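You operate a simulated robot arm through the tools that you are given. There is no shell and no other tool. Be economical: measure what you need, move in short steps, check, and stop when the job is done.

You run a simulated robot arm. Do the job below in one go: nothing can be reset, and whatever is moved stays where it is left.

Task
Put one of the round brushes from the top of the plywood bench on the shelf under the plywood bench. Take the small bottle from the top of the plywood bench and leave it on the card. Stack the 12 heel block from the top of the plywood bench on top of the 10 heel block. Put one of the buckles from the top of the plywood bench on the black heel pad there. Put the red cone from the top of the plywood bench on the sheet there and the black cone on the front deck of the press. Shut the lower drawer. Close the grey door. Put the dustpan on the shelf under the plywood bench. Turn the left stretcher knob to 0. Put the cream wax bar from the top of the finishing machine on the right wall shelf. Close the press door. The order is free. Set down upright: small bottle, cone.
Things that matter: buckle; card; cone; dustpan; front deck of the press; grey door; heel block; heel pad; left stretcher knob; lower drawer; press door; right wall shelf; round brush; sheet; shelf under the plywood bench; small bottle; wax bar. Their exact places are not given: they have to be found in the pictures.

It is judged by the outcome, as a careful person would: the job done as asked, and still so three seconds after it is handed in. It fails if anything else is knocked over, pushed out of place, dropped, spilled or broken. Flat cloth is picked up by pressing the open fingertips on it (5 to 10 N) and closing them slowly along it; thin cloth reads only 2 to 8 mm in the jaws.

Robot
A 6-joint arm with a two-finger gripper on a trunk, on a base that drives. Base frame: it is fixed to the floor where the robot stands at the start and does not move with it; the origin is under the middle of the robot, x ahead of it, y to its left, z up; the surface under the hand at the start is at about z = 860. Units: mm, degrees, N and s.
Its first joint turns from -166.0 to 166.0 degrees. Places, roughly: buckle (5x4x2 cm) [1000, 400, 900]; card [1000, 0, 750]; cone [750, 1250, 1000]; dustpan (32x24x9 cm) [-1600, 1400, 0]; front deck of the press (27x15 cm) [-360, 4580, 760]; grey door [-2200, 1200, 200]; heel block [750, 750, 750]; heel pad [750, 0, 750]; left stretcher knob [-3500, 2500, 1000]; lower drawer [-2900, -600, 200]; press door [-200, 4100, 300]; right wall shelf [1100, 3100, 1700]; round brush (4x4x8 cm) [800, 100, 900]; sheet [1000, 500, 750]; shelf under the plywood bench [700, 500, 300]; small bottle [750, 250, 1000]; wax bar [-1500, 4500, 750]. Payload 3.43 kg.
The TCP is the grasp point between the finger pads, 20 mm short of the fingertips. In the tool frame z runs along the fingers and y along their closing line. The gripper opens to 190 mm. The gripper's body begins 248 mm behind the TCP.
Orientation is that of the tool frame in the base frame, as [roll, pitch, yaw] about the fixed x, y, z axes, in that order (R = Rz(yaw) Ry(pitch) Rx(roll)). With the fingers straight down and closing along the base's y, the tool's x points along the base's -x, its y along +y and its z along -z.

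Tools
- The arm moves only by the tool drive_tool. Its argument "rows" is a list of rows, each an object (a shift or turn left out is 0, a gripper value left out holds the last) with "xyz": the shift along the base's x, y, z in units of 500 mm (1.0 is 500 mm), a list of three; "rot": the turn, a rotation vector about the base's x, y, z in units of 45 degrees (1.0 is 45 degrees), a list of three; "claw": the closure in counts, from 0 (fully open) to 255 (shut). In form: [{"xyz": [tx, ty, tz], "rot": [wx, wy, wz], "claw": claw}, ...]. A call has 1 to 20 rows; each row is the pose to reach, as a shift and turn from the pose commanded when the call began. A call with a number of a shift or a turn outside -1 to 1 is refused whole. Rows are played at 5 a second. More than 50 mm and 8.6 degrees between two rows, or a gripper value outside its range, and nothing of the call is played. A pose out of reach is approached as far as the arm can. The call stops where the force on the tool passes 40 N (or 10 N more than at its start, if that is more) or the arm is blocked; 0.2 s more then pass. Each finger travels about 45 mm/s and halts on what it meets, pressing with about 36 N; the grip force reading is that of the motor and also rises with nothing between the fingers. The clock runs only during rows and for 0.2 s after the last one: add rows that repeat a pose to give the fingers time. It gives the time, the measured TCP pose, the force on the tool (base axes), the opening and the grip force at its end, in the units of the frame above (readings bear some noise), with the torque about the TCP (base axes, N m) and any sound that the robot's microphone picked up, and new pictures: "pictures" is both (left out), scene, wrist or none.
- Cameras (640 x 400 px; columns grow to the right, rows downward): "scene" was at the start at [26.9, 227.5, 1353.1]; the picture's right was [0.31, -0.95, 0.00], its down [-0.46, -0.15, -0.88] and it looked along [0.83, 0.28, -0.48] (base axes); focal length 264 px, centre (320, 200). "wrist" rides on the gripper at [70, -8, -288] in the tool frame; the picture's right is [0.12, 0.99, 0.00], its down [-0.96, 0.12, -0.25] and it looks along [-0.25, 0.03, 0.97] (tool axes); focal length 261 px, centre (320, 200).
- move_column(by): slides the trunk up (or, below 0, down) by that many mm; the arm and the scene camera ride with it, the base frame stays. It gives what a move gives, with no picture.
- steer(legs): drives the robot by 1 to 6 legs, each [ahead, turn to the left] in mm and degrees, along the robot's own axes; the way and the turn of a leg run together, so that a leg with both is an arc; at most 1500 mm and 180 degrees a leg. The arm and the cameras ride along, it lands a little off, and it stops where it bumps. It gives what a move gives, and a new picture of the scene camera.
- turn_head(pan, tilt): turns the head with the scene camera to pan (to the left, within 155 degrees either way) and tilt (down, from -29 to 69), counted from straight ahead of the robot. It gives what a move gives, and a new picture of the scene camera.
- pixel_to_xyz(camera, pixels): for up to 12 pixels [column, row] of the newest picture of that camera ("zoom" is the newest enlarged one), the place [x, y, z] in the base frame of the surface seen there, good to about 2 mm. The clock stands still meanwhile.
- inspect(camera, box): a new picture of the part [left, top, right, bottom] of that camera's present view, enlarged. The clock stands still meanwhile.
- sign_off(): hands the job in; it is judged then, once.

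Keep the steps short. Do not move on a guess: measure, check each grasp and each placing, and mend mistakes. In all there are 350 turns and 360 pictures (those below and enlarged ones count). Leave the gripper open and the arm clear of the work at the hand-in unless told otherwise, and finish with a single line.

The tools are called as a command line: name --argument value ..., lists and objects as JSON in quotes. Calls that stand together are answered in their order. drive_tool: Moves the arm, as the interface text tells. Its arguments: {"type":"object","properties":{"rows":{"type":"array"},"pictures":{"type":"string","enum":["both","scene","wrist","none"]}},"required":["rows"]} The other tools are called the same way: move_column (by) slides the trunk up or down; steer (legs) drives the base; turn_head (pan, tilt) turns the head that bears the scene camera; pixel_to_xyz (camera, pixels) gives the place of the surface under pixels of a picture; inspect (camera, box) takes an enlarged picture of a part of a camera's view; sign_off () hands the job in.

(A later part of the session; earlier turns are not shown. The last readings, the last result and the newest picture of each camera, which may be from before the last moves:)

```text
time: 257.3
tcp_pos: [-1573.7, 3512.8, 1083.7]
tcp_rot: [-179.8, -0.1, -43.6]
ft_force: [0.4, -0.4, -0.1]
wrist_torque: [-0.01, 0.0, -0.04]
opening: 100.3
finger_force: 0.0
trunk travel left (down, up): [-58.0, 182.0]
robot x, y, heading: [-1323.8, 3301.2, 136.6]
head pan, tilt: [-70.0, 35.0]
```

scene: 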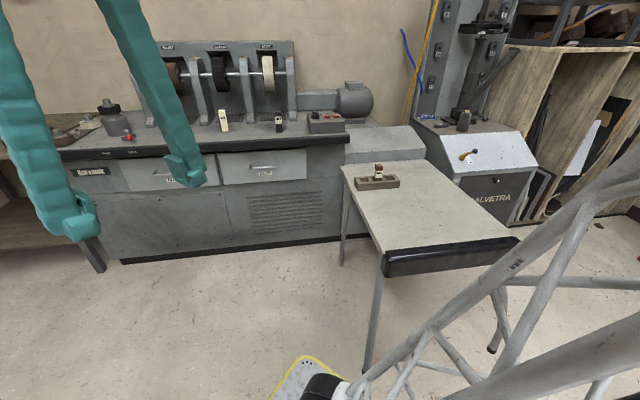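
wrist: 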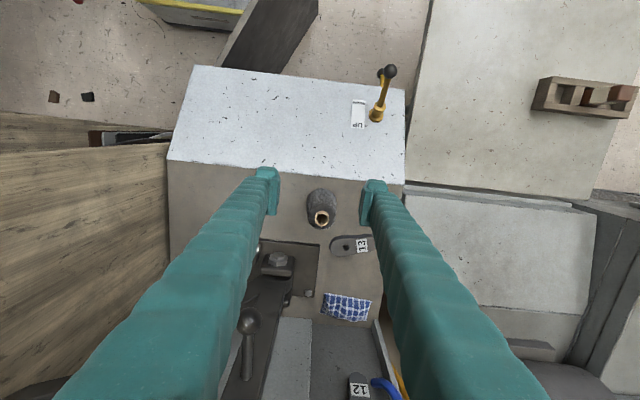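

Table looks the same; checking its legs for displacement, and the wax bar.

pixel_to_xyz --camera "scene" --pixels '[[367, 368], [493, 350], [342, 263], [223, 120], [223, 108], [224, 130], [385, 270], [515, 242], [378, 170], [278, 122]]'

steer --legs '[[250, 0], [0, -46.5], [330, 0]]'

turn_head --pan 20 --tilt 35

```text
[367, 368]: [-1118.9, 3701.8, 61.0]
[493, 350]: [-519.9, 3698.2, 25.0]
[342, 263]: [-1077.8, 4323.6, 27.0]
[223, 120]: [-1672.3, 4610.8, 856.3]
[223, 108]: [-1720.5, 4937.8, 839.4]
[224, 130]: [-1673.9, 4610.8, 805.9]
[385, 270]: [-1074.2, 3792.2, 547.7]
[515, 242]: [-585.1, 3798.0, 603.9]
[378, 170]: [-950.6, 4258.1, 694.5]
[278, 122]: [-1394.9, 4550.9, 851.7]
```

```text
time: 263.1
tcp_pos: [-1518.8, 4134.8, 1083.8]
tcp_rot: [-179.9, 0.0, -90.7]
ft_force: [0.6, -0.3, -0.1]
wrist_torque: [-0.02, -0.01, 0.03]
opening: 100.6
finger_force: 0.0
trunk travel left (down, up): [-58.0, 182.0]
robot x, y, heading: [-1502.4, 3802.9, 89.5]
head pan, tilt: [-70.0, 35.0]
```

scene: 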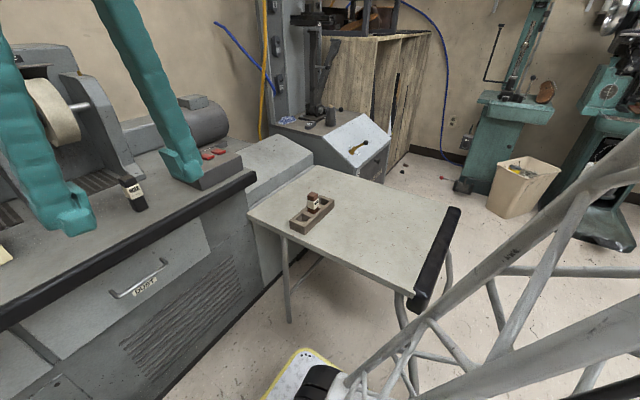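

```text
time: 264.8
tcp_pos: [-1520.0, 4135.5, 1083.2]
tcp_rot: [-179.9, -0.1, -90.5]
ft_force: [-0.6, 0.6, 0.0]
wrist_torque: [0.0, -0.01, 0.02]
opening: 100.5
finger_force: 0.0
trunk travel left (down, up): [-58.0, 182.0]
robot x, y, heading: [-1498.1, 3804.7, 89.3]
head pan, tilt: [20.0, 35.0]
```

scene: 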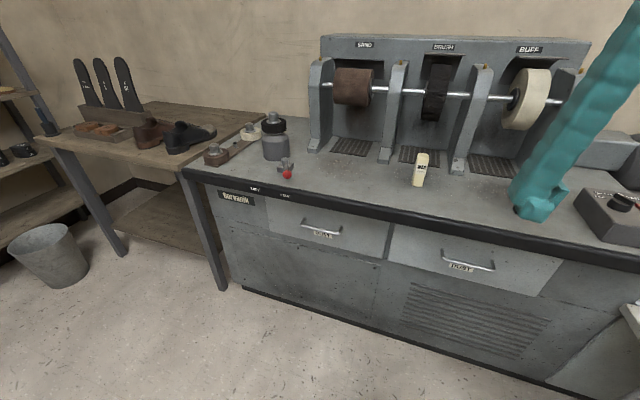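

inspect --camera "scene" --box '[370, 130, 470, 200]'

pixel_to_xyz --camera "scene" --pixels '[[421, 155], [420, 170], [417, 184], [413, 170], [425, 172], [460, 165], [385, 155], [405, 155], [440, 195]]'

```text
5.71 times, centred on (420, 165) of scene
```

zoom: 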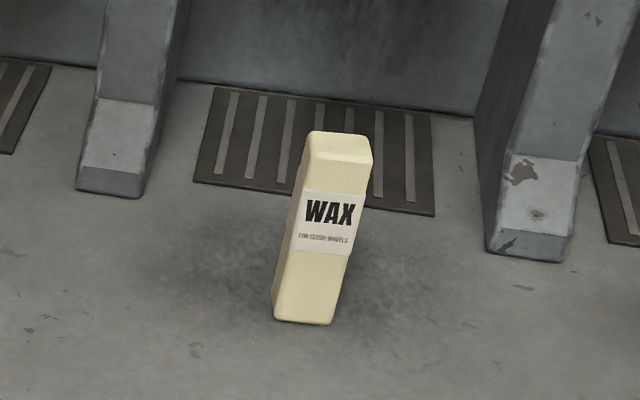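

```text
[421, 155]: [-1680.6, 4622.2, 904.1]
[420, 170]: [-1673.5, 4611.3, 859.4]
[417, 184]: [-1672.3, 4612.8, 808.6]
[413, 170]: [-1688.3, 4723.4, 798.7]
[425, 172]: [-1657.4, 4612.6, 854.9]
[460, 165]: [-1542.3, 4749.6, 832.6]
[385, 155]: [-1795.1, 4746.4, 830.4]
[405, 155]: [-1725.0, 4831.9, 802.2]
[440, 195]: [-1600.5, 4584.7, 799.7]
```

Wax bar: x −1690…−1655, front y 4611, z 800–904. I'll grip it with the tool horizontal (pointing +y), so it can go upright onto the high shelf. Turning the tool while approaching.

drive_tool --rows '[{"xyz": [-0.03, 0.08, 0]}, {"xyz": [-0.07, 0.16, 0]}, {"xyz": [-0.11, 0.24, 0], "rot": [0.15, 0, 0]}, {"xyz": [-0.15, 0.32, 0], "rot": [0.32, 0, 0]}, {"xyz": [-0.19, 0.4, 0], "rot": [0.49, 0, 0]}, {"xyz": [-0.23, 0.48, 0], "rot": [0.66, 0, 0]}, {"xyz": [-0.27, 0.56, 0], "rot": [0.83, 0, 0]}, {"xyz": [-0.304, 0.62, 0], "rot": [1.0, 0, 0]}, {"xyz": [-0.304, 0.62, 0], "rot": [1.0, 0, 0]}]' --pictures "none"

drive_tool --rows '[{"rot": [0.17, 0, 0]}, {"rot": [0.34, 0, 0]}, {"rot": [0.51, 0, 0]}, {"rot": [0.68, 0, 0]}, {"rot": [0.85, 0, 0]}, {"rot": [1.0, 0, 0]}, {"rot": [1.0, 0, 0]}]' --pictures "both"

```text
time: 266.8
tcp_pos: [-1671.5, 4445.5, 1084.4]
tcp_rot: [179.5, 45.0, -90.8]
ft_force: [-0.1, 0.1, -0.2]
wrist_torque: [0.01, -0.04, -0.02]
opening: 100.6
finger_force: 0.1
trunk travel left (down, up): [-58.0, 182.0]
robot x, y, heading: [-1497.5, 3802.8, 89.2]
head pan, tilt: [20.0, 35.0]
```

```text
time: 268.4
tcp_pos: [-1674.4, 4448.0, 1092.0]
tcp_rot: [116.9, 89.3, -153.4]
ft_force: [0.1, 0.3, 0.3]
wrist_torque: [-0.04, 0.0, 0.02]
opening: 100.6
finger_force: 0.1
out of reach, approached as far as the arm can: row 6, 7
trunk travel left (down, up): [-58.0, 182.0]
robot x, y, heading: [-1500.3, 3804.5, 89.5]
head pan, tilt: [20.0, 35.0]
```

scene: 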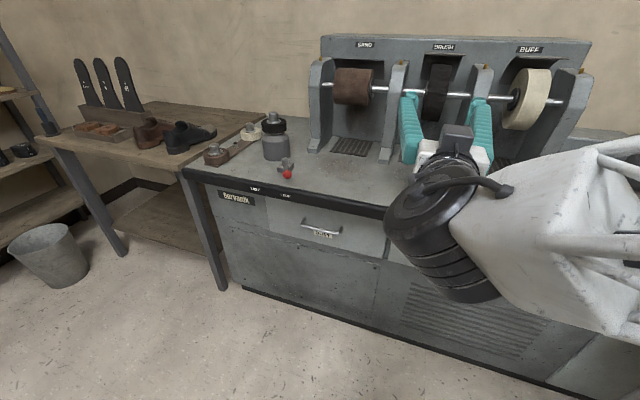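
wrist: 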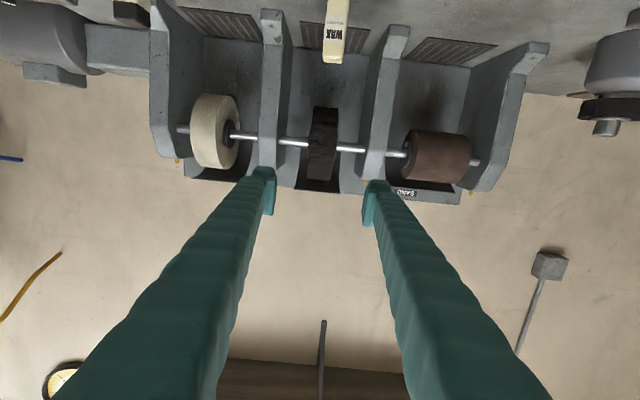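

Tool is horizontal. Lowering to z≈868 before the bar.

drive_tool --rows '[{"xyz": [0, 0.02, -0.08]}, {"xyz": [0, 0.04, -0.16]}, {"xyz": [0, 0.05, -0.24]}, {"xyz": [0, 0.06, -0.32]}, {"xyz": [0, 0.06, -0.4]}, {"xyz": [0, 0.06, -0.445], "claw": 145}, {"xyz": [0, 0.06, -0.445]}]' --pictures "both"

```text
time: 270.0
tcp_pos: [-1750.6, 4553.2, 981.0]
tcp_rot: [118.3, 89.3, -152.1]
ft_force: [0.3, 0.1, 0.2]
wrist_torque: [0.03, 0.01, -0.02]
opening: 82.0
finger_force: 0.0
out of reach, approached as far as the arm can: row 1, 2, 3, 4, 5, 6, 7
trunk travel left (down, up): [-58.0, 182.0]
robot x, y, heading: [-1499.2, 3806.5, 89.4]
head pan, tilt: [20.0, 35.0]
```

scene: 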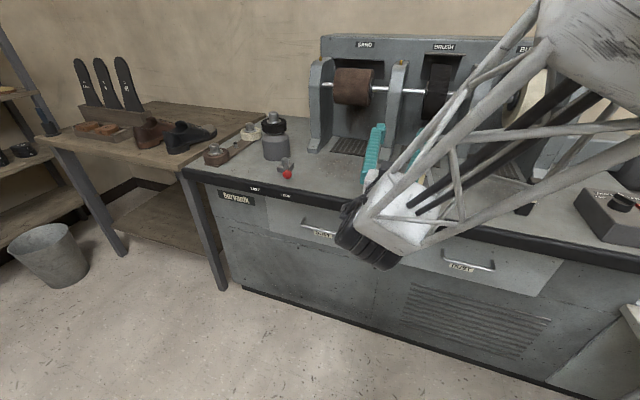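
wrist: 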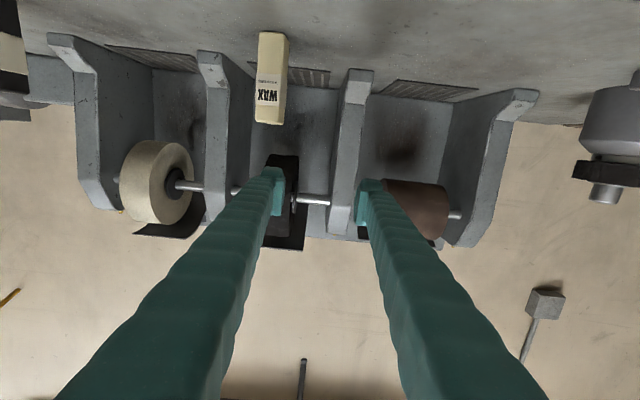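

Arm too folded there. Moving the tool back up and clear, then reversing the robot 250 mm.

drive_tool --rows '[{"xyz": [0, -0.05, 0.05]}, {"xyz": [0.05, -0.1, 0.1]}, {"xyz": [0.1, -0.14, 0.16]}, {"xyz": [0.15, -0.18, 0.22]}, {"xyz": [0.15, -0.18, 0.22]}]' --pictures "none"

steer --legs '[[-250, 0]]'

```text
time: 271.2
tcp_pos: [-1675.3, 4457.7, 1089.1]
tcp_rot: [124.7, 89.3, -145.6]
ft_force: [-0.7, -0.3, 0.3]
wrist_torque: [0.02, -0.02, -0.06]
opening: 81.9
finger_force: 0.0
out of reach, approached as far as the arm can: row 2, 3
trunk travel left (down, up): [-58.0, 182.0]
robot x, y, heading: [-1504.9, 3804.6, 89.5]
head pan, tilt: [20.0, 35.0]
```

```text
time: 273.0
tcp_pos: [-1677.7, 4208.4, 1089.2]
tcp_rot: [122.3, 89.3, -147.9]
ft_force: [-0.1, 0.3, -0.2]
wrist_torque: [-0.03, 0.0, -0.02]
opening: 81.9
finger_force: 0.0
trunk travel left (down, up): [-58.0, 182.0]
robot x, y, heading: [-1499.3, 3553.6, 89.2]
head pan, tilt: [20.0, 35.0]
```

scene: 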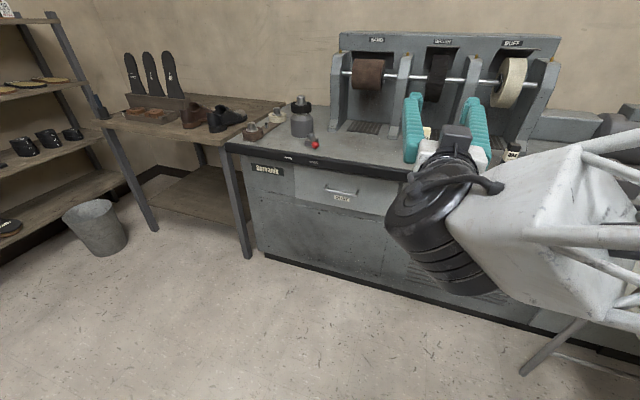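

drive_tool --rows '[{"xyz": [0, 0.08, 0]}, {"xyz": [0.005, 0.17, 0]}, {"xyz": [0.01, 0.26, 0]}, {"xyz": [0.01, 0.35, 0]}, {"xyz": [0.01, 0.44, 0]}, {"xyz": [0.01, 0.52, 0]}, {"xyz": [0.01, 0.54, -0.08]}, {"xyz": [0.01, 0.54, -0.16]}, {"xyz": [0.01, 0.54, -0.24]}, {"xyz": [0.01, 0.54, -0.32]}, {"xyz": [0.01, 0.54, -0.4]}, {"xyz": [0.01, 0.54, -0.44]}, {"xyz": [0.01, 0.54, -0.44]}]' --pictures "both"

```text
time: 275.8
tcp_pos: [-1672.6, 4477.7, 869.8]
tcp_rot: [176.6, 89.4, -94.0]
ft_force: [0.2, 0.1, 0.6]
wrist_torque: [-0.01, 0.02, 0.04]
opening: 81.9
finger_force: 0.1
out of reach, approached as far as the arm can: row 12
trunk travel left (down, up): [-58.0, 182.0]
robot x, y, heading: [-1501.8, 3554.1, 89.2]
head pan, tilt: [20.0, 35.0]
```

scene: 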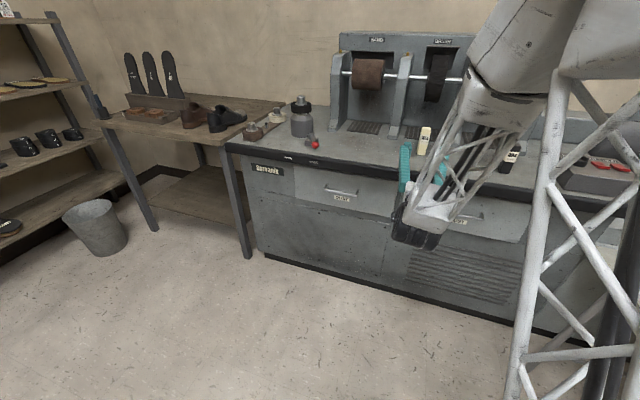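
wrist: 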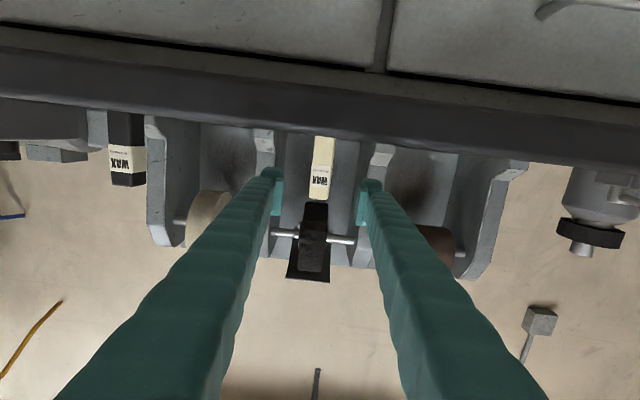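

Bar is centred between the fingers. Advancing and closing.

drive_tool --rows '[{"xyz": [0, 0.09, 0]}, {"xyz": [0, 0.18, 0]}, {"xyz": [0, 0.26, 0]}, {"xyz": [0, 0.296, 0]}, {"xyz": [0, 0.296, 0]}, {"xyz": [0, 0.296, 0], "claw": 255}, {"xyz": [0, 0.296, 0]}, {"xyz": [0, 0.296, 0]}, {"xyz": [0, 0.296, 0]}, {"xyz": [0, 0.296, 0]}, {"xyz": [0, 0.296, 0]}, {"xyz": [0, 0.296, 0]}]' --pictures "both"

```text
time: 278.4
tcp_pos: [-1673.0, 4625.5, 867.6]
tcp_rot: [122.7, 89.2, -147.6]
ft_force: [-0.5, 0.0, 0.6]
wrist_torque: [-0.02, -0.04, 0.03]
opening: 30.7
finger_force: 36.1
trunk travel left (down, up): [-58.0, 182.0]
robot x, y, heading: [-1503.8, 3557.8, 89.4]
head pan, tilt: [20.0, 35.0]
```

scene: 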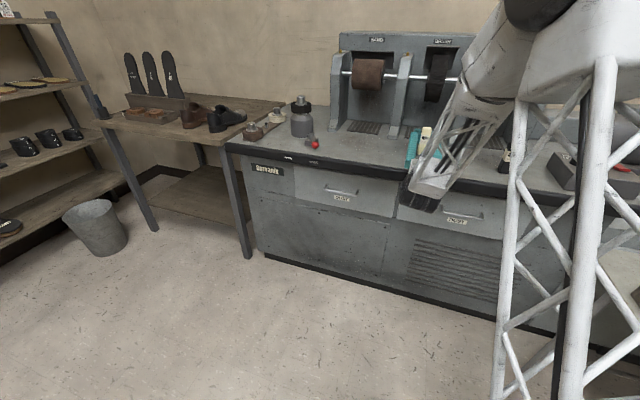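
wrist: 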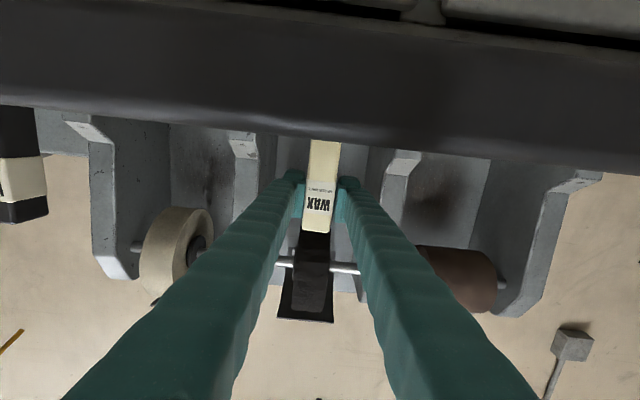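

Held (30.7 mm). Lifting, drawing back and up.

drive_tool --rows '[{"xyz": [0, 0, 0.02]}, {"xyz": [0, 0, 0.06]}, {"xyz": [0, -0.03, 0.12]}, {"xyz": [0, -0.08, 0.18]}, {"xyz": [0, -0.14, 0.24]}, {"xyz": [0, -0.2, 0.3]}, {"xyz": [0.02, -0.26, 0.36]}, {"xyz": [0.04, -0.32, 0.42]}, {"xyz": [0.06, -0.38, 0.48]}, {"xyz": [0.08, -0.44, 0.54]}, {"xyz": [0.08, -0.44, 0.54]}]' --pictures "scene"

```text
time: 280.8
tcp_pos: [-1631.2, 4406.3, 1137.0]
tcp_rot: [123.5, 89.3, -146.5]
ft_force: [0.3, -0.8, -1.3]
wrist_torque: [-0.01, 0.0, 0.01]
opening: 30.9
finger_force: 36.4
trunk travel left (down, up): [-58.0, 182.0]
robot x, y, heading: [-1501.4, 3556.5, 89.4]
head pan, tilt: [20.0, 35.0]
```

scene: 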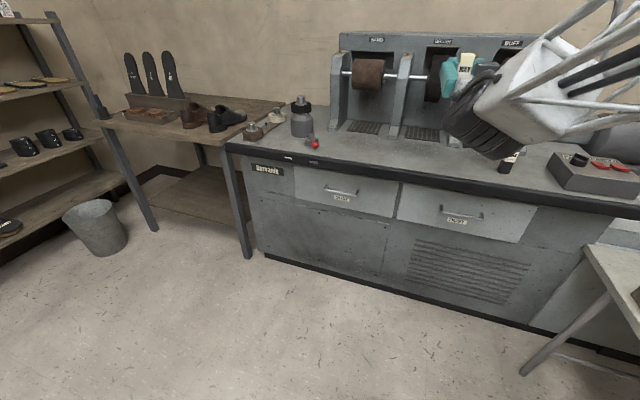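

Wax bar held. Driving back out toward the right wall, stopping short to look at the high shelf.

steer --legs '[[-100, 0], [0, -104.4], [620, 0], [0, 15], [300, 0]]'

turn_head --pan 5 --tilt 0

```text
time: 292.3
tcp_pos: [258.9, 3447.7, 1136.3]
tcp_rot: [122.6, 89.3, 123.9]
ft_force: [0.1, -0.1, -1.1]
wrist_torque: [-0.01, 0.02, 0.02]
opening: 30.7
finger_force: 36.1
trunk travel left (down, up): [-58.0, 182.0]
robot x, y, heading: [-589.2, 3297.6, 0.6]
head pan, tilt: [20.0, 35.0]
```

scene: 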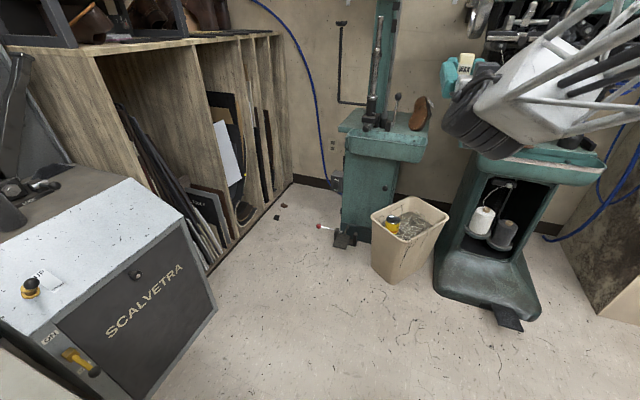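

```text
time: 293.3
tcp_pos: [259.8, 3448.3, 1138.7]
tcp_rot: [122.7, 89.3, 124.1]
ft_force: [-0.5, -0.5, -1.2]
wrist_torque: [0.02, -0.01, 0.0]
opening: 30.6
finger_force: 35.8
trunk travel left (down, up): [-58.0, 182.0]
robot x, y, heading: [-590.9, 3300.4, 0.9]
head pan, tilt: [5.0, 0.0]
```

scene: 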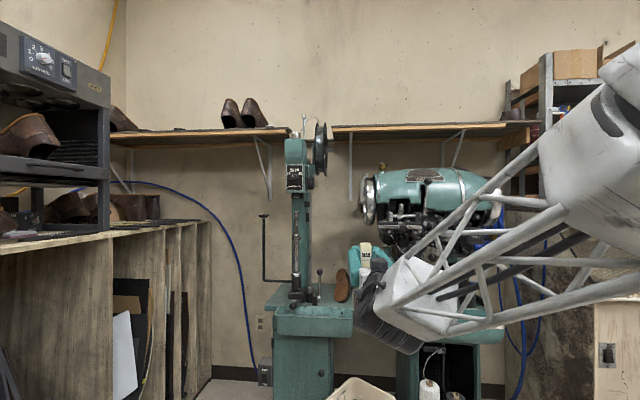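

pixel_to_xyz --camera "scene" --pixels '[[340, 129], [420, 127], [500, 125], [525, 123], [150, 134], [280, 130], [318, 150], [430, 190], [298, 140], [375, 200], [470, 170], [420, 131]]'

inspect --camera "scene" --box '[240, 60, 560, 260]'

```text
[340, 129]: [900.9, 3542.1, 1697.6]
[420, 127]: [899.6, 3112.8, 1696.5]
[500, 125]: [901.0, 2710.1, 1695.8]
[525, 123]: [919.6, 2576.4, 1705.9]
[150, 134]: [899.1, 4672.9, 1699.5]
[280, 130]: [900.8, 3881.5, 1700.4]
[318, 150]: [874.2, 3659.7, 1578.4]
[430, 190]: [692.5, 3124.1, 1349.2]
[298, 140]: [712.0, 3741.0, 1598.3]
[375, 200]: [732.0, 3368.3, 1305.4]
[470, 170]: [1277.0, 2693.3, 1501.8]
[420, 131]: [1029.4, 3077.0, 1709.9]
```

```text
2.00 times, centred on (400, 160) of scene
```

zoom: 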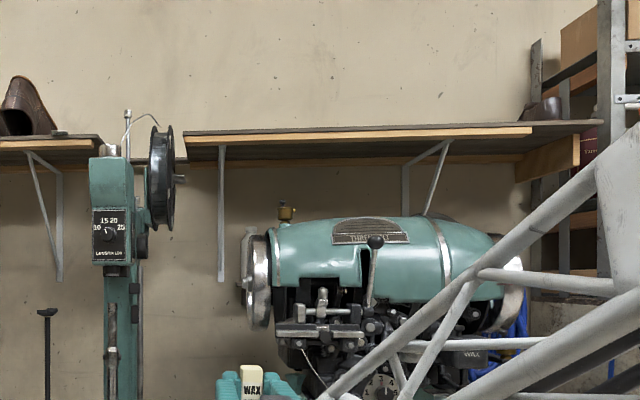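

The right shelf: front edge x≈900, y 2576–3560, about z 1700. Raising trunk and arm before driving in.

move_column --by 182

drive_tool --rows '[{"xyz": [0, -0.03, 0.09]}, {"xyz": [0, -0.06, 0.18]}, {"xyz": [0, -0.09, 0.27]}, {"xyz": [0, -0.12, 0.36]}, {"xyz": [0, -0.15, 0.45]}, {"xyz": [0, -0.18, 0.54]}, {"xyz": [0, -0.2, 0.63]}, {"xyz": [0, -0.22, 0.72]}, {"xyz": [0, -0.24, 0.81]}, {"xyz": [0, -0.26, 0.9]}, {"xyz": [0, -0.26, 0.98]}, {"xyz": [0, -0.26, 0.98]}]' --pictures "both"

```text
time: 295.3
tcp_pos: [258.9, 3448.8, 1318.6]
tcp_rot: [122.6, 89.3, 123.9]
ft_force: [-0.5, -0.4, -1.0]
wrist_torque: [0.0, 0.02, -0.01]
opening: 30.7
finger_force: 36.0
trunk travel left (down, up): [-240.0, 0.0]
robot x, y, heading: [-590.4, 3295.1, 0.8]
head pan, tilt: [5.0, 0.0]
```

```text
time: 297.9
tcp_pos: [260.0, 3319.0, 1810.4]
tcp_rot: [120.8, 89.2, 122.2]
ft_force: [0.3, -0.3, -1.4]
wrist_torque: [0.0, 0.0, -0.01]
opening: 30.7
finger_force: 35.8
trunk travel left (down, up): [-240.0, 0.0]
robot x, y, heading: [-590.2, 3299.7, 0.9]
head pan, tilt: [5.0, 0.0]
```

scene: 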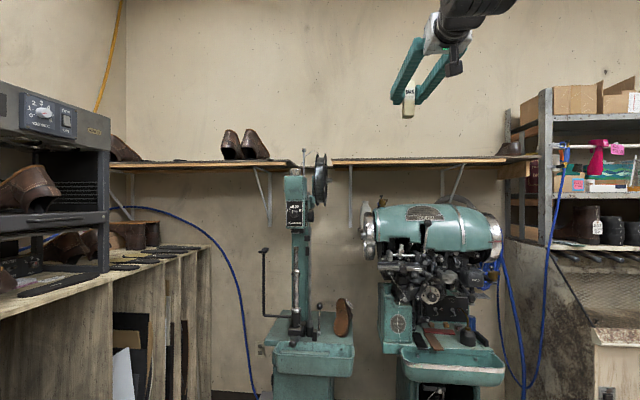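
wrist: 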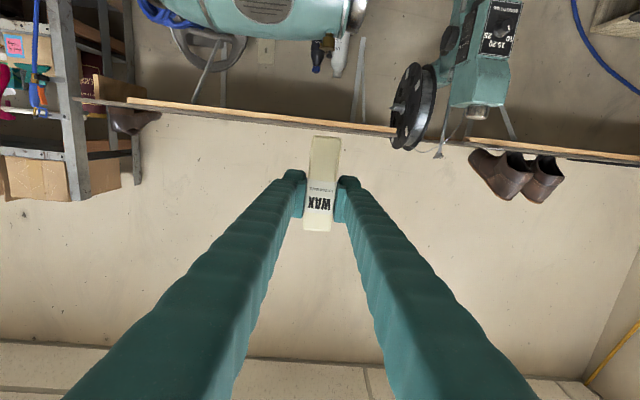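

pixel_to_xyz --camera "wrist" --pixels '[[250, 115], [250, 118], [250, 121], [300, 124], [350, 128], [350, 125], [480, 143], [500, 180], [405, 100], [130, 118]]'

inspect --camera "wrist" --box '[200, 80, 440, 180]'

pixel_to_xyz --camera "scene" --pixels '[[420, 158], [420, 161], [420, 155], [340, 160], [480, 156]]'

```text
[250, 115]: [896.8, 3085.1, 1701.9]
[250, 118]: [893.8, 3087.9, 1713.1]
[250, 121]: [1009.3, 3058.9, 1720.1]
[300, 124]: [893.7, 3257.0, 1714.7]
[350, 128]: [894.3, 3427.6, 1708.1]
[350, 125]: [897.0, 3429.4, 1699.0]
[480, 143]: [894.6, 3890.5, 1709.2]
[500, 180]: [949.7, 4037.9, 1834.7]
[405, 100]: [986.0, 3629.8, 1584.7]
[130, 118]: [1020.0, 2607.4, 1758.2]
```

```text
2.67 times, centred on (320, 130) of wrist
```

zoom: 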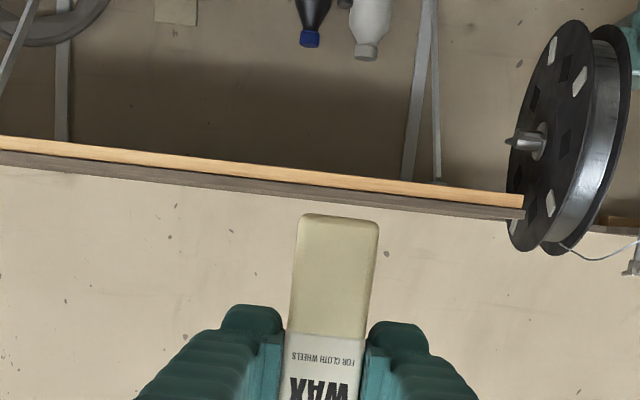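

```text
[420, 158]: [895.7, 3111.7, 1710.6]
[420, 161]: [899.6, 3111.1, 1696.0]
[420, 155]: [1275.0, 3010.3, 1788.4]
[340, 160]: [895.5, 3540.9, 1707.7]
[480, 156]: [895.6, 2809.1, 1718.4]
```

Shelf top is z≈1720; bar bottom is now ≈1743, so it clears. Driving 600 mm ahead.

steer --legs '[[600, -1.0]]'

drive_tool --rows '[{"xyz": [0.04, -0.03, 0]}, {"xyz": [0.1, -0.06, 0]}, {"xyz": [0.16, -0.09, 0]}, {"xyz": [0.22, -0.1, 0]}, {"xyz": [0.22, -0.1, 0]}]' --pictures "both"

```text
time: 301.3
tcp_pos: [860.2, 3314.9, 1810.1]
tcp_rot: [122.1, 89.3, 122.9]
ft_force: [0.5, 0.1, -1.0]
wrist_torque: [-0.01, 0.02, 0.0]
opening: 30.6
finger_force: 35.9
trunk travel left (down, up): [-240.0, 0.0]
robot x, y, heading: [8.4, 3302.6, 0.3]
head pan, tilt: [5.0, 0.0]
```

scene: 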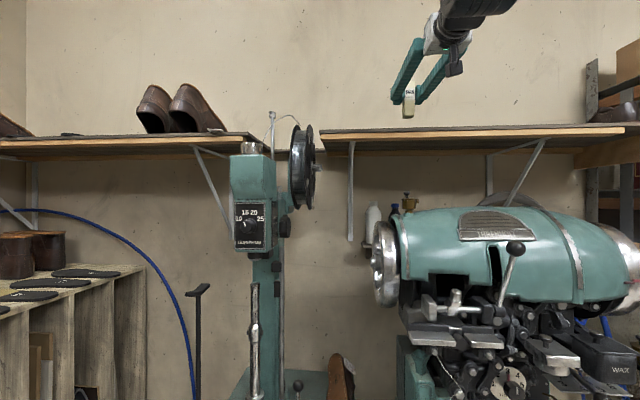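

```text
time: 302.5
tcp_pos: [970.0, 3264.1, 1808.9]
tcp_rot: [125.6, 89.3, 126.2]
ft_force: [1.0, -0.5, -1.6]
wrist_torque: [0.0, -0.1, 0.02]
opening: 30.7
finger_force: 35.8
trunk travel left (down, up): [-240.0, 0.0]
robot x, y, heading: [13.4, 3300.2, 0.4]
head pan, tilt: [5.0, 0.0]
```

scene: 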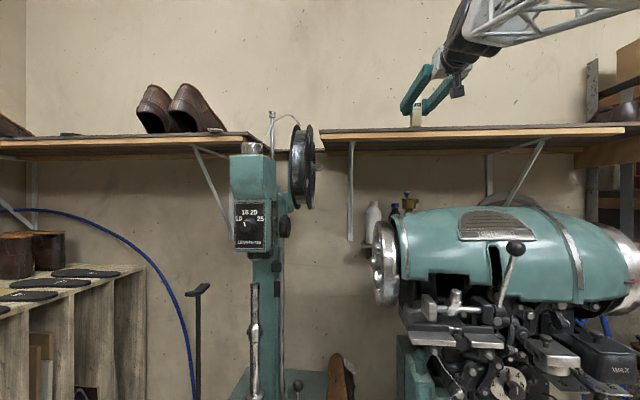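
wrist: 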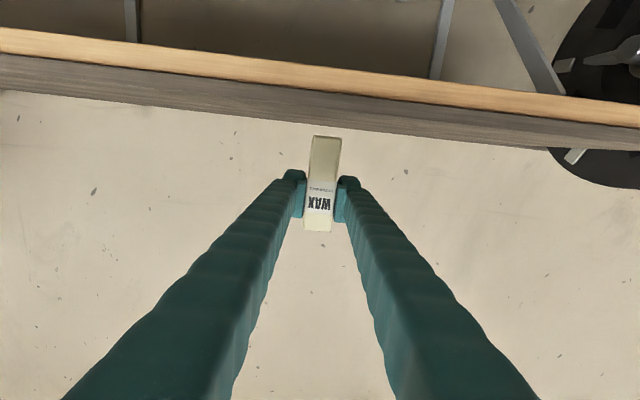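

pixel_to_xyz --camera "wrist" --pixels '[[330, 110], [330, 118], [320, 128], [250, 100], [330, 130]]'

drive_tool --rows '[{"xyz": [0.03, 0, -0.01]}, {"xyz": [0.03, 0, -0.025]}, {"xyz": [0.03, 0, -0.032]}, {"xyz": [0.03, 0, -0.032]}]' --pictures "none"

```text
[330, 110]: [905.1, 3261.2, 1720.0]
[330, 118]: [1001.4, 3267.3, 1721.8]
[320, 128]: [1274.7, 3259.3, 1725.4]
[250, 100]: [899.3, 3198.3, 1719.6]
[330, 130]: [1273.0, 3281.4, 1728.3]
```

```text
time: 303.5
tcp_pos: [984.6, 3265.6, 1793.6]
tcp_rot: [120.7, 89.3, 121.4]
ft_force: [0.6, -1.2, -0.2]
wrist_torque: [-0.01, 0.01, -0.02]
opening: 31.0
finger_force: 35.9
trunk travel left (down, up): [-240.0, 0.0]
robot x, y, heading: [13.3, 3304.7, -0.2]
head pan, tilt: [5.0, 0.0]
```

drive_tool --rows '[{"xyz": [0, 0, -0.006]}, {"xyz": [0, 0, -0.01]}, {"xyz": [0, 0, -0.013]}, {"xyz": [0, 0, -0.013]}]' --pictures "none"

```text
time: 304.5
tcp_pos: [985.6, 3265.9, 1789.2]
tcp_rot: [118.7, 89.4, 119.4]
ft_force: [0.4, 1.1, 6.7]
wrist_torque: [-0.02, -0.01, -0.01]
opening: 30.5
finger_force: 36.1
trunk travel left (down, up): [-240.0, 0.0]
robot x, y, heading: [9.5, 3303.2, 0.2]
head pan, tilt: [5.0, 0.0]
```

Bar touches the shelf (6.7 N). Opening gently and withdrawing straight back.

drive_tool --rows '[{"xyz": [0, 0, 0], "claw": 208}, {"xyz": [0, 0, 0], "claw": 190}, {"xyz": [0, 0, 0], "claw": 160}, {"xyz": [0, 0, 0]}, {"xyz": [0, 0, 0]}, {"xyz": [-0.06, 0, 0]}, {"xyz": [-0.14, 0, 0]}, {"xyz": [-0.22, 0, 0]}, {"xyz": [-0.3, 0, 0.02]}, {"xyz": [-0.3, 0, 0.02]}]' --pictures "wrist"

```text
time: 306.7
tcp_pos: [833.7, 3264.4, 1795.5]
tcp_rot: [118.8, 89.3, 119.3]
ft_force: [-0.9, 0.1, -0.1]
wrist_torque: [0.02, 0.03, -0.01]
opening: 70.9
finger_force: 0.0
trunk travel left (down, up): [-240.0, 0.0]
robot x, y, heading: [10.4, 3304.6, -0.1]
head pan, tilt: [5.0, 0.0]
```

wrist: 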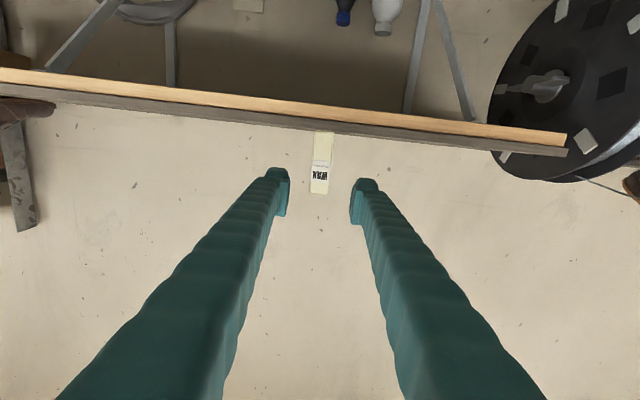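

Wax bar stands on the shelf. Backing out, then lowering the arm and turning south.

steer --legs '[[-600, 0]]'

drive_tool --rows '[{"xyz": [0, 0, -0.09]}, {"xyz": [0, 0, -0.18]}, {"xyz": [0, 0, -0.27]}, {"xyz": [0, 0, -0.36]}, {"xyz": [0, 0, -0.45]}, {"xyz": [0, 0, -0.54], "rot": [0, 0.15, 0]}, {"xyz": [0, 0, -0.63], "rot": [0, 0.32, 0]}, {"xyz": [0, 0, -0.72], "rot": [0, 0.49, 0]}, {"xyz": [0, 0, -0.81], "rot": [0, 0.66, 0]}, {"xyz": [0, 0, -0.9], "rot": [0, 0.83, 0]}, {"xyz": [0, 0, -0.98], "rot": [0, 1, 0]}, {"xyz": [0, 0, -0.98], "rot": [0, 1, 0]}]' --pictures "none"

drive_tool --rows '[{"xyz": [-0.06, 0, 0], "rot": [0, 0.17, 0]}, {"xyz": [-0.12, 0, 0], "rot": [0, 0.34, 0]}, {"xyz": [-0.18, 0, 0], "rot": [0, 0.51, 0]}, {"xyz": [-0.24, 0, 0], "rot": [0, 0.68, 0]}, {"xyz": [-0.3, 0, 0], "rot": [0, 0.85, 0]}, {"xyz": [-0.38, 0, 0], "rot": [0, 1, 0]}, {"xyz": [-0.46, 0, 0], "rot": [0, 1, 0]}, {"xyz": [-0.54, 0, 0], "rot": [0, 1, 0]}, {"xyz": [-0.6, 0, 0], "rot": [0, 1, 0]}]' --pictures "none"

steer --legs '[[0, -90], [1300, 0]]'

turn_head --pan 60 --tilt 25

```text
time: 310.1
tcp_pos: [228.1, 3262.6, 1795.6]
tcp_rot: [122.5, 89.2, 123.3]
ft_force: [1.5, -0.6, 0.7]
wrist_torque: [-0.01, -0.03, 0.01]
opening: 71.0
finger_force: 0.1
trunk travel left (down, up): [-240.0, 0.0]
robot x, y, heading: [-594.5, 3302.9, 0.4]
head pan, tilt: [5.0, 0.0]
```

scene: 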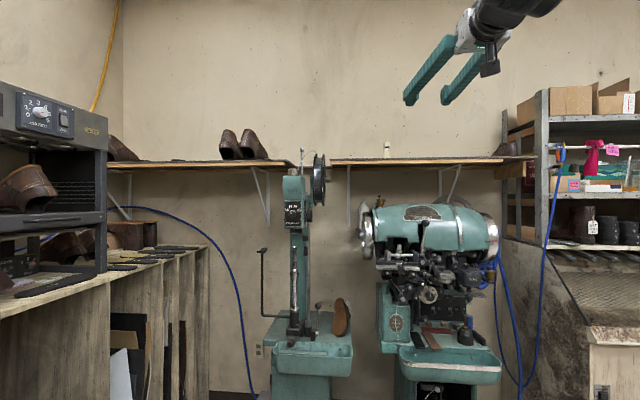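

```text
time: 312.7
tcp_pos: [226.9, 3263.9, 1304.1]
tcp_rot: [178.6, 44.5, 179.2]
ft_force: [0.0, 0.5, -0.3]
wrist_torque: [0.02, 0.05, -0.01]
opening: 71.0
finger_force: 0.1
trunk travel left (down, up): [-240.0, 0.0]
robot x, y, heading: [-591.8, 3300.6, 0.2]
head pan, tilt: [5.0, 0.0]
```

```text
time: 314.7
tcp_pos: [-74.4, 3264.9, 1305.9]
tcp_rot: [179.2, -0.4, 179.4]
ft_force: [0.0, -0.1, -0.3]
wrist_torque: [0.0, 0.08, -0.02]
opening: 71.2
finger_force: 0.1
trunk travel left (down, up): [-240.0, 0.0]
robot x, y, heading: [-596.0, 3298.7, 0.5]
head pan, tilt: [5.0, 0.0]
```

```text
time: 317.8
tcp_pos: [-369.8, 2829.1, 1306.9]
tcp_rot: [179.3, -0.4, 118.8]
ft_force: [-0.1, -0.5, 0.2]
wrist_torque: [0.01, 0.01, -0.03]
opening: 70.7
finger_force: 0.0
trunk travel left (down, up): [-240.0, 0.0]
robot x, y, heading: [-592.4, 3301.1, -60.3]
head pan, tilt: [5.0, 0.0]
stopped in leg 1: the robot was blocked; the commanded pose is now the measured one
```

scene: 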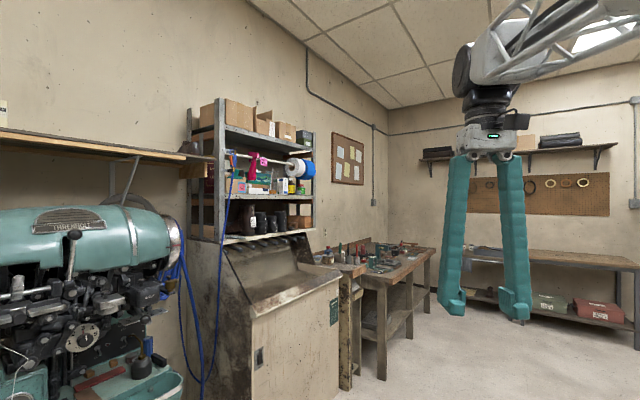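

```text
time: 319.0
tcp_pos: [-370.3, 2829.7, 1305.4]
tcp_rot: [179.2, -0.4, 118.8]
ft_force: [0.7, 0.2, 0.2]
wrist_torque: [0.0, -0.03, -0.03]
opening: 70.7
finger_force: 0.0
trunk travel left (down, up): [-240.0, 0.0]
robot x, y, heading: [-595.7, 3301.8, -60.4]
head pan, tilt: [60.0, 25.0]
```

scene: 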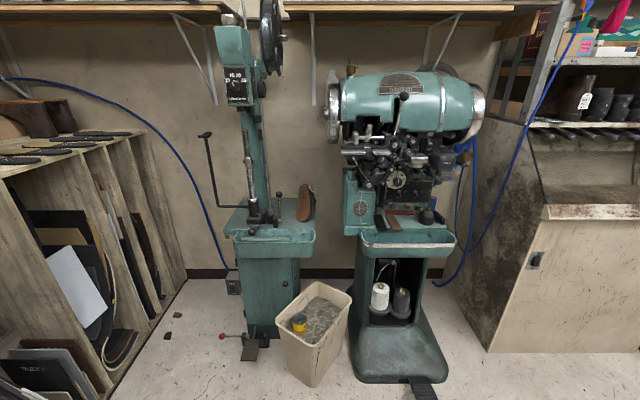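

The rear corner touched the table leg while turning. Moving forward away from it, then turning further.

steer --legs '[[300, 0], [0, -45], [900, 0]]'

turn_head --pan -155 --tilt 25

```text
time: 327.6
tcp_pos: [-874.1, 1689.4, 1306.6]
tcp_rot: [179.2, -0.4, 73.2]
ft_force: [-0.2, 1.3, 0.4]
wrist_torque: [-0.01, 0.02, 0.03]
opening: 71.1
finger_force: 0.1
trunk travel left (down, up): [-240.0, 0.0]
robot x, y, heading: [-691.2, 2180.1, -105.8]
head pan, tilt: [60.0, 25.0]
```

scene: 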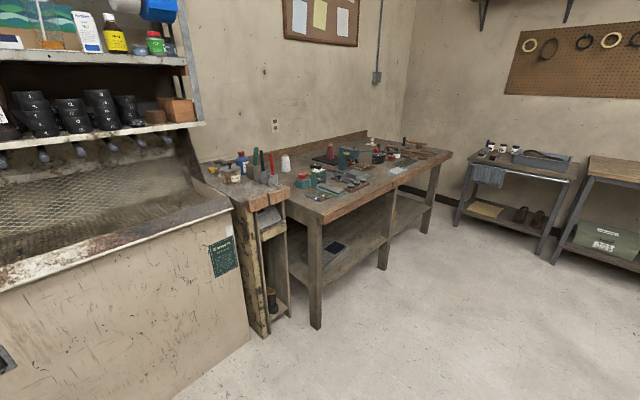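

```text
time: 330.6
tcp_pos: [-873.6, 1690.9, 1307.2]
tcp_rot: [179.2, -0.3, 73.2]
ft_force: [0.7, 1.3, -0.2]
wrist_torque: [-0.03, 0.01, 0.01]
opening: 70.8
finger_force: 0.0
trunk travel left (down, up): [-240.0, 0.0]
robot x, y, heading: [-692.1, 2178.7, -105.9]
head pan, tilt: [-154.7, 25.0]
```

scene: 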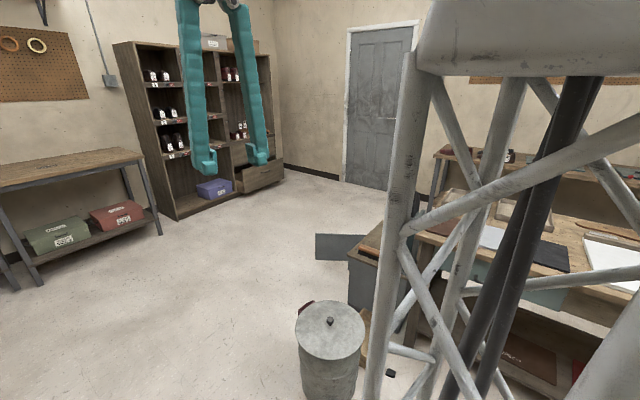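

turn_head --pan -15 --tilt 40

steer --legs '[[0, -40]]'

```text
time: 332.9
tcp_pos: [-874.1, 1688.9, 1306.3]
tcp_rot: [179.2, -0.3, 73.2]
ft_force: [-0.5, 0.1, 0.5]
wrist_torque: [-0.02, -0.02, 0.0]
opening: 71.1
finger_force: 0.0
trunk travel left (down, up): [-240.0, 0.0]
robot x, y, heading: [-692.6, 2180.4, -105.9]
head pan, tilt: [-15.0, 40.0]
```

scene: 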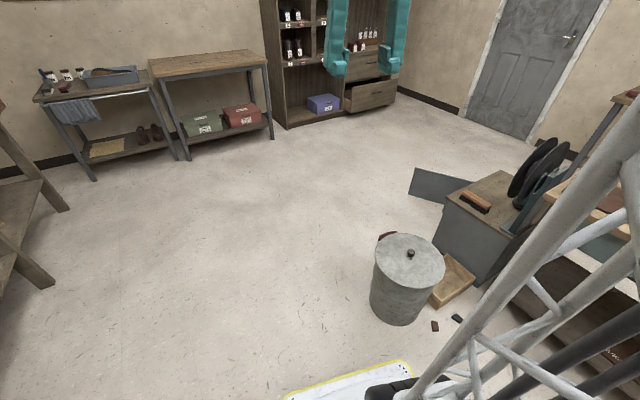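

```text
time: 335.2
tcp_pos: [-1146.1, 1920.7, 1306.7]
tcp_rot: [179.2, -0.4, 33.2]
ft_force: [0.5, -0.5, 0.6]
wrist_torque: [0.01, 0.01, 0.0]
opening: 71.0
finger_force: 0.1
trunk travel left (down, up): [-240.0, 0.0]
robot x, y, heading: [-691.9, 2179.6, -145.7]
head pan, tilt: [-15.0, 40.0]
```

scene: 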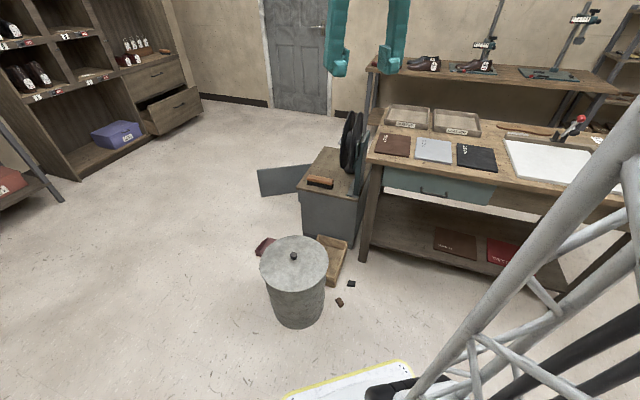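

inspect --camera "scene" --box '[230, 130, 410, 340]'

pixel_to_xyz --camera "scene" --pixels '[[335, 255], [345, 245], [330, 283], [265, 243], [295, 255], [283, 180], [310, 192], [262, 195], [330, 215], [322, 175], [370, 195], [180, 110]]'

```text
1.90 times, centred on (320, 235) of scene
```

zoom: 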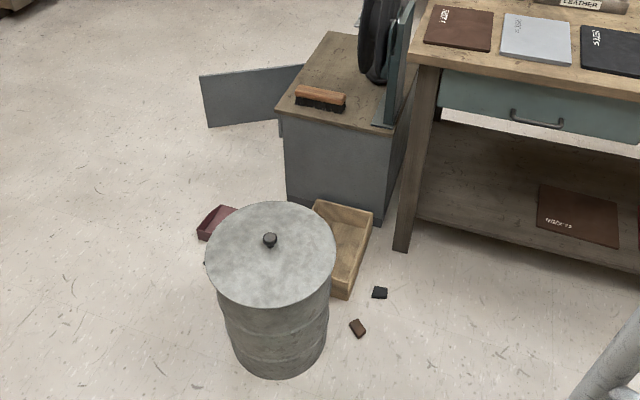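

```text
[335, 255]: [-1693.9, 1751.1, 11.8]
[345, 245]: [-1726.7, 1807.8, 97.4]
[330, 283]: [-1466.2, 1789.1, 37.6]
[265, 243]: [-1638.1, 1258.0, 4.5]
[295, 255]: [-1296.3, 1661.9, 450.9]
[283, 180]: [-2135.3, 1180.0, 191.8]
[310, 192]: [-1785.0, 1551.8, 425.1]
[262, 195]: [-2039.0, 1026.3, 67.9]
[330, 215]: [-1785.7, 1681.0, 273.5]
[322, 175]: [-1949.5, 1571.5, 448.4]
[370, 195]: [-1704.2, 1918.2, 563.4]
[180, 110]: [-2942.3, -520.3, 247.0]
```

The dustpan is the maroon thing behind the can near (−1638, 1258). Driving around to see it and the grey door.

steer --legs '[[0, 46.5], [1250, 0], [0, -110]]'

turn_head --pan 0 --tilt 40

```text
time: 348.4
tcp_pos: [-1337.2, 1248.8, 1306.5]
tcp_rot: [179.2, -0.3, -28.3]
ft_force: [-0.3, 0.4, -0.8]
wrist_torque: [0.0, 0.01, -0.01]
opening: 70.8
finger_force: 0.0
trunk travel left (down, up): [-240.0, 0.0]
robot x, y, heading: [-894.3, 972.4, 152.4]
head pan, tilt: [-15.0, 40.0]
```

scene: 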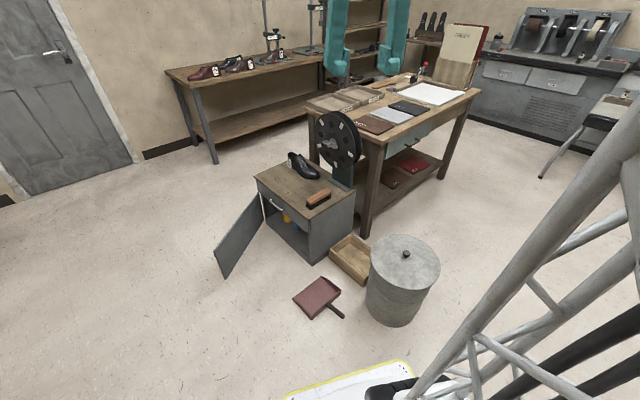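

```text
time: 349.1
tcp_pos: [-1337.9, 1247.9, 1306.4]
tcp_rot: [179.2, -0.5, -28.2]
ft_force: [-0.5, -0.7, -0.5]
wrist_torque: [0.02, 0.0, 0.01]
opening: 70.7
finger_force: 0.1
trunk travel left (down, up): [-240.0, 0.0]
robot x, y, heading: [-890.8, 972.9, 152.6]
head pan, tilt: [0.0, 40.0]
```

scene: 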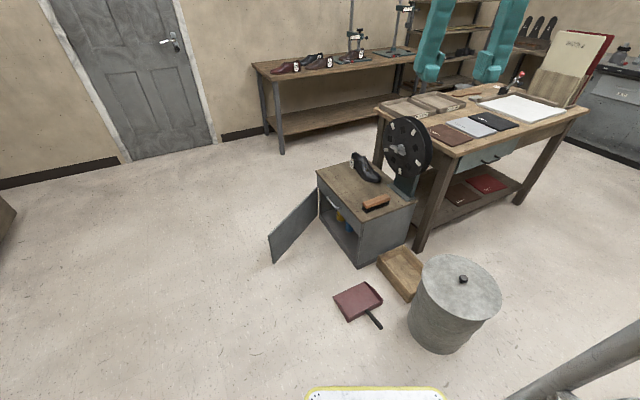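

Clear view: red dustpan on the floor, grey cabinet with its door open. Measuring.

pixel_to_xyz --camera "scene" --pixels '[[358, 300], [335, 298], [368, 284], [346, 321], [382, 300], [378, 324], [368, 313], [273, 260], [320, 190], [320, 215], [357, 262], [268, 238]]'

inspect --camera "scene" --box '[240, 140, 440, 345]'

```text
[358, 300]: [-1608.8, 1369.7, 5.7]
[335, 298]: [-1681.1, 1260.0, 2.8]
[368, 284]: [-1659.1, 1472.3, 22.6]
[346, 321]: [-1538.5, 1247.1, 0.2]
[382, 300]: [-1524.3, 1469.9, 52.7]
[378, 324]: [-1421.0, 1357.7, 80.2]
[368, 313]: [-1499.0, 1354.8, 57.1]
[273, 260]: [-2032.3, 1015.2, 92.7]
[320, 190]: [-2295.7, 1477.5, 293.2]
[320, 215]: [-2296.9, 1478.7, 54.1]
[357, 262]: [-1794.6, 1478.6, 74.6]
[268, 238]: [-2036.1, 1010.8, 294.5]
```

```text
1.95 times, centred on (340, 242) of scene
```

zoom: 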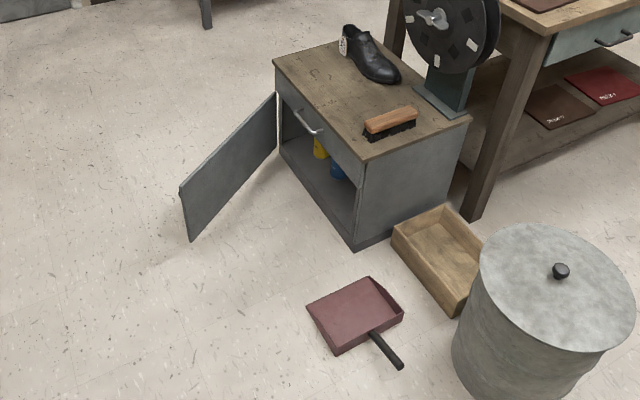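

Door: hinge ≈ (−2296, 1478), free edge (−2033, 1013), z 54–294; it must be pushed from its far-left side. Driving to about (−2000, 550) facing +y.

steer --legs '[[0, 48.3], [1187, 0], [0, -110.9]]'

turn_head --pan 0 --tilt 50

move_column --by -240

```text
time: 362.3
tcp_pos: [-1964.5, 1071.5, 1306.2]
tcp_rot: [179.2, -0.5, -90.4]
ft_force: [0.1, 0.4, -0.2]
wrist_torque: [0.0, 0.0, 0.0]
opening: 70.9
finger_force: 0.1
trunk travel left (down, up): [-240.0, 0.0]
robot x, y, heading: [-2000.9, 552.9, 90.2]
head pan, tilt: [0.0, 40.0]
```

scene: 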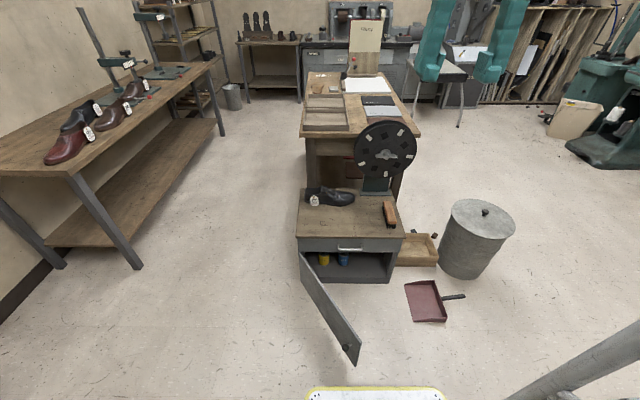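

```text
time: 363.0
tcp_pos: [-1964.0, 1071.9, 1306.6]
tcp_rot: [179.2, -0.4, -90.4]
ft_force: [-1.0, 0.5, -0.3]
wrist_torque: [0.01, -0.01, -0.01]
opening: 70.9
finger_force: 0.0
trunk travel left (down, up): [-240.0, 0.0]
robot x, y, heading: [-1999.1, 550.9, 90.5]
head pan, tilt: [0.0, 50.0]
```

scene: 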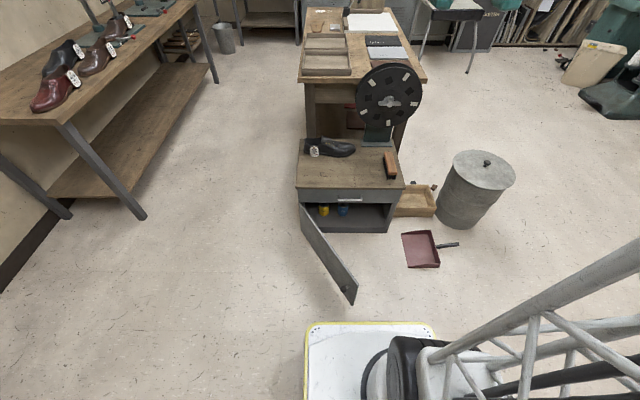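

```text
time: 365.5
tcp_pos: [-1963.9, 1070.9, 1066.5]
tcp_rot: [179.2, -0.4, -90.4]
ft_force: [1.0, 0.4, -0.2]
wrist_torque: [-0.02, 0.01, 0.04]
opening: 70.8
finger_force: 0.0
trunk travel left (down, up): [0.0, 240.0]
robot x, y, heading: [-1997.0, 548.9, 90.6]
head pan, tilt: [0.0, 50.0]
```

pixel_to_xyz --camera "scene" --pixels '[[348, 290], [357, 283], [301, 207], [302, 225], [330, 245], [395, 200], [350, 198], [301, 190], [355, 300]]'

inspect --camera "scene" --box '[280, 130, 480, 320]'

```text
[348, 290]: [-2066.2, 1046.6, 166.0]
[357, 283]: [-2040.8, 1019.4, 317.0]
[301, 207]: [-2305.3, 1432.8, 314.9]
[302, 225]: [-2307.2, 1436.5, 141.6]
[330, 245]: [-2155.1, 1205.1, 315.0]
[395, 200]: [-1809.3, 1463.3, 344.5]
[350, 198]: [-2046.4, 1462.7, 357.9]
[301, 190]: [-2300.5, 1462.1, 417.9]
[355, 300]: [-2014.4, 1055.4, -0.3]
```

```text
2.11 times, centred on (380, 225) of scene
```

zoom: 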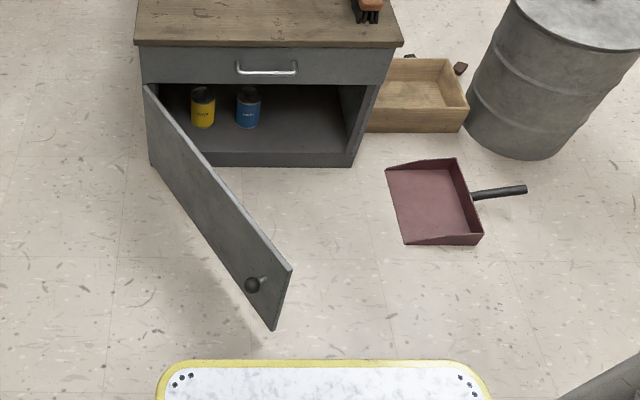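

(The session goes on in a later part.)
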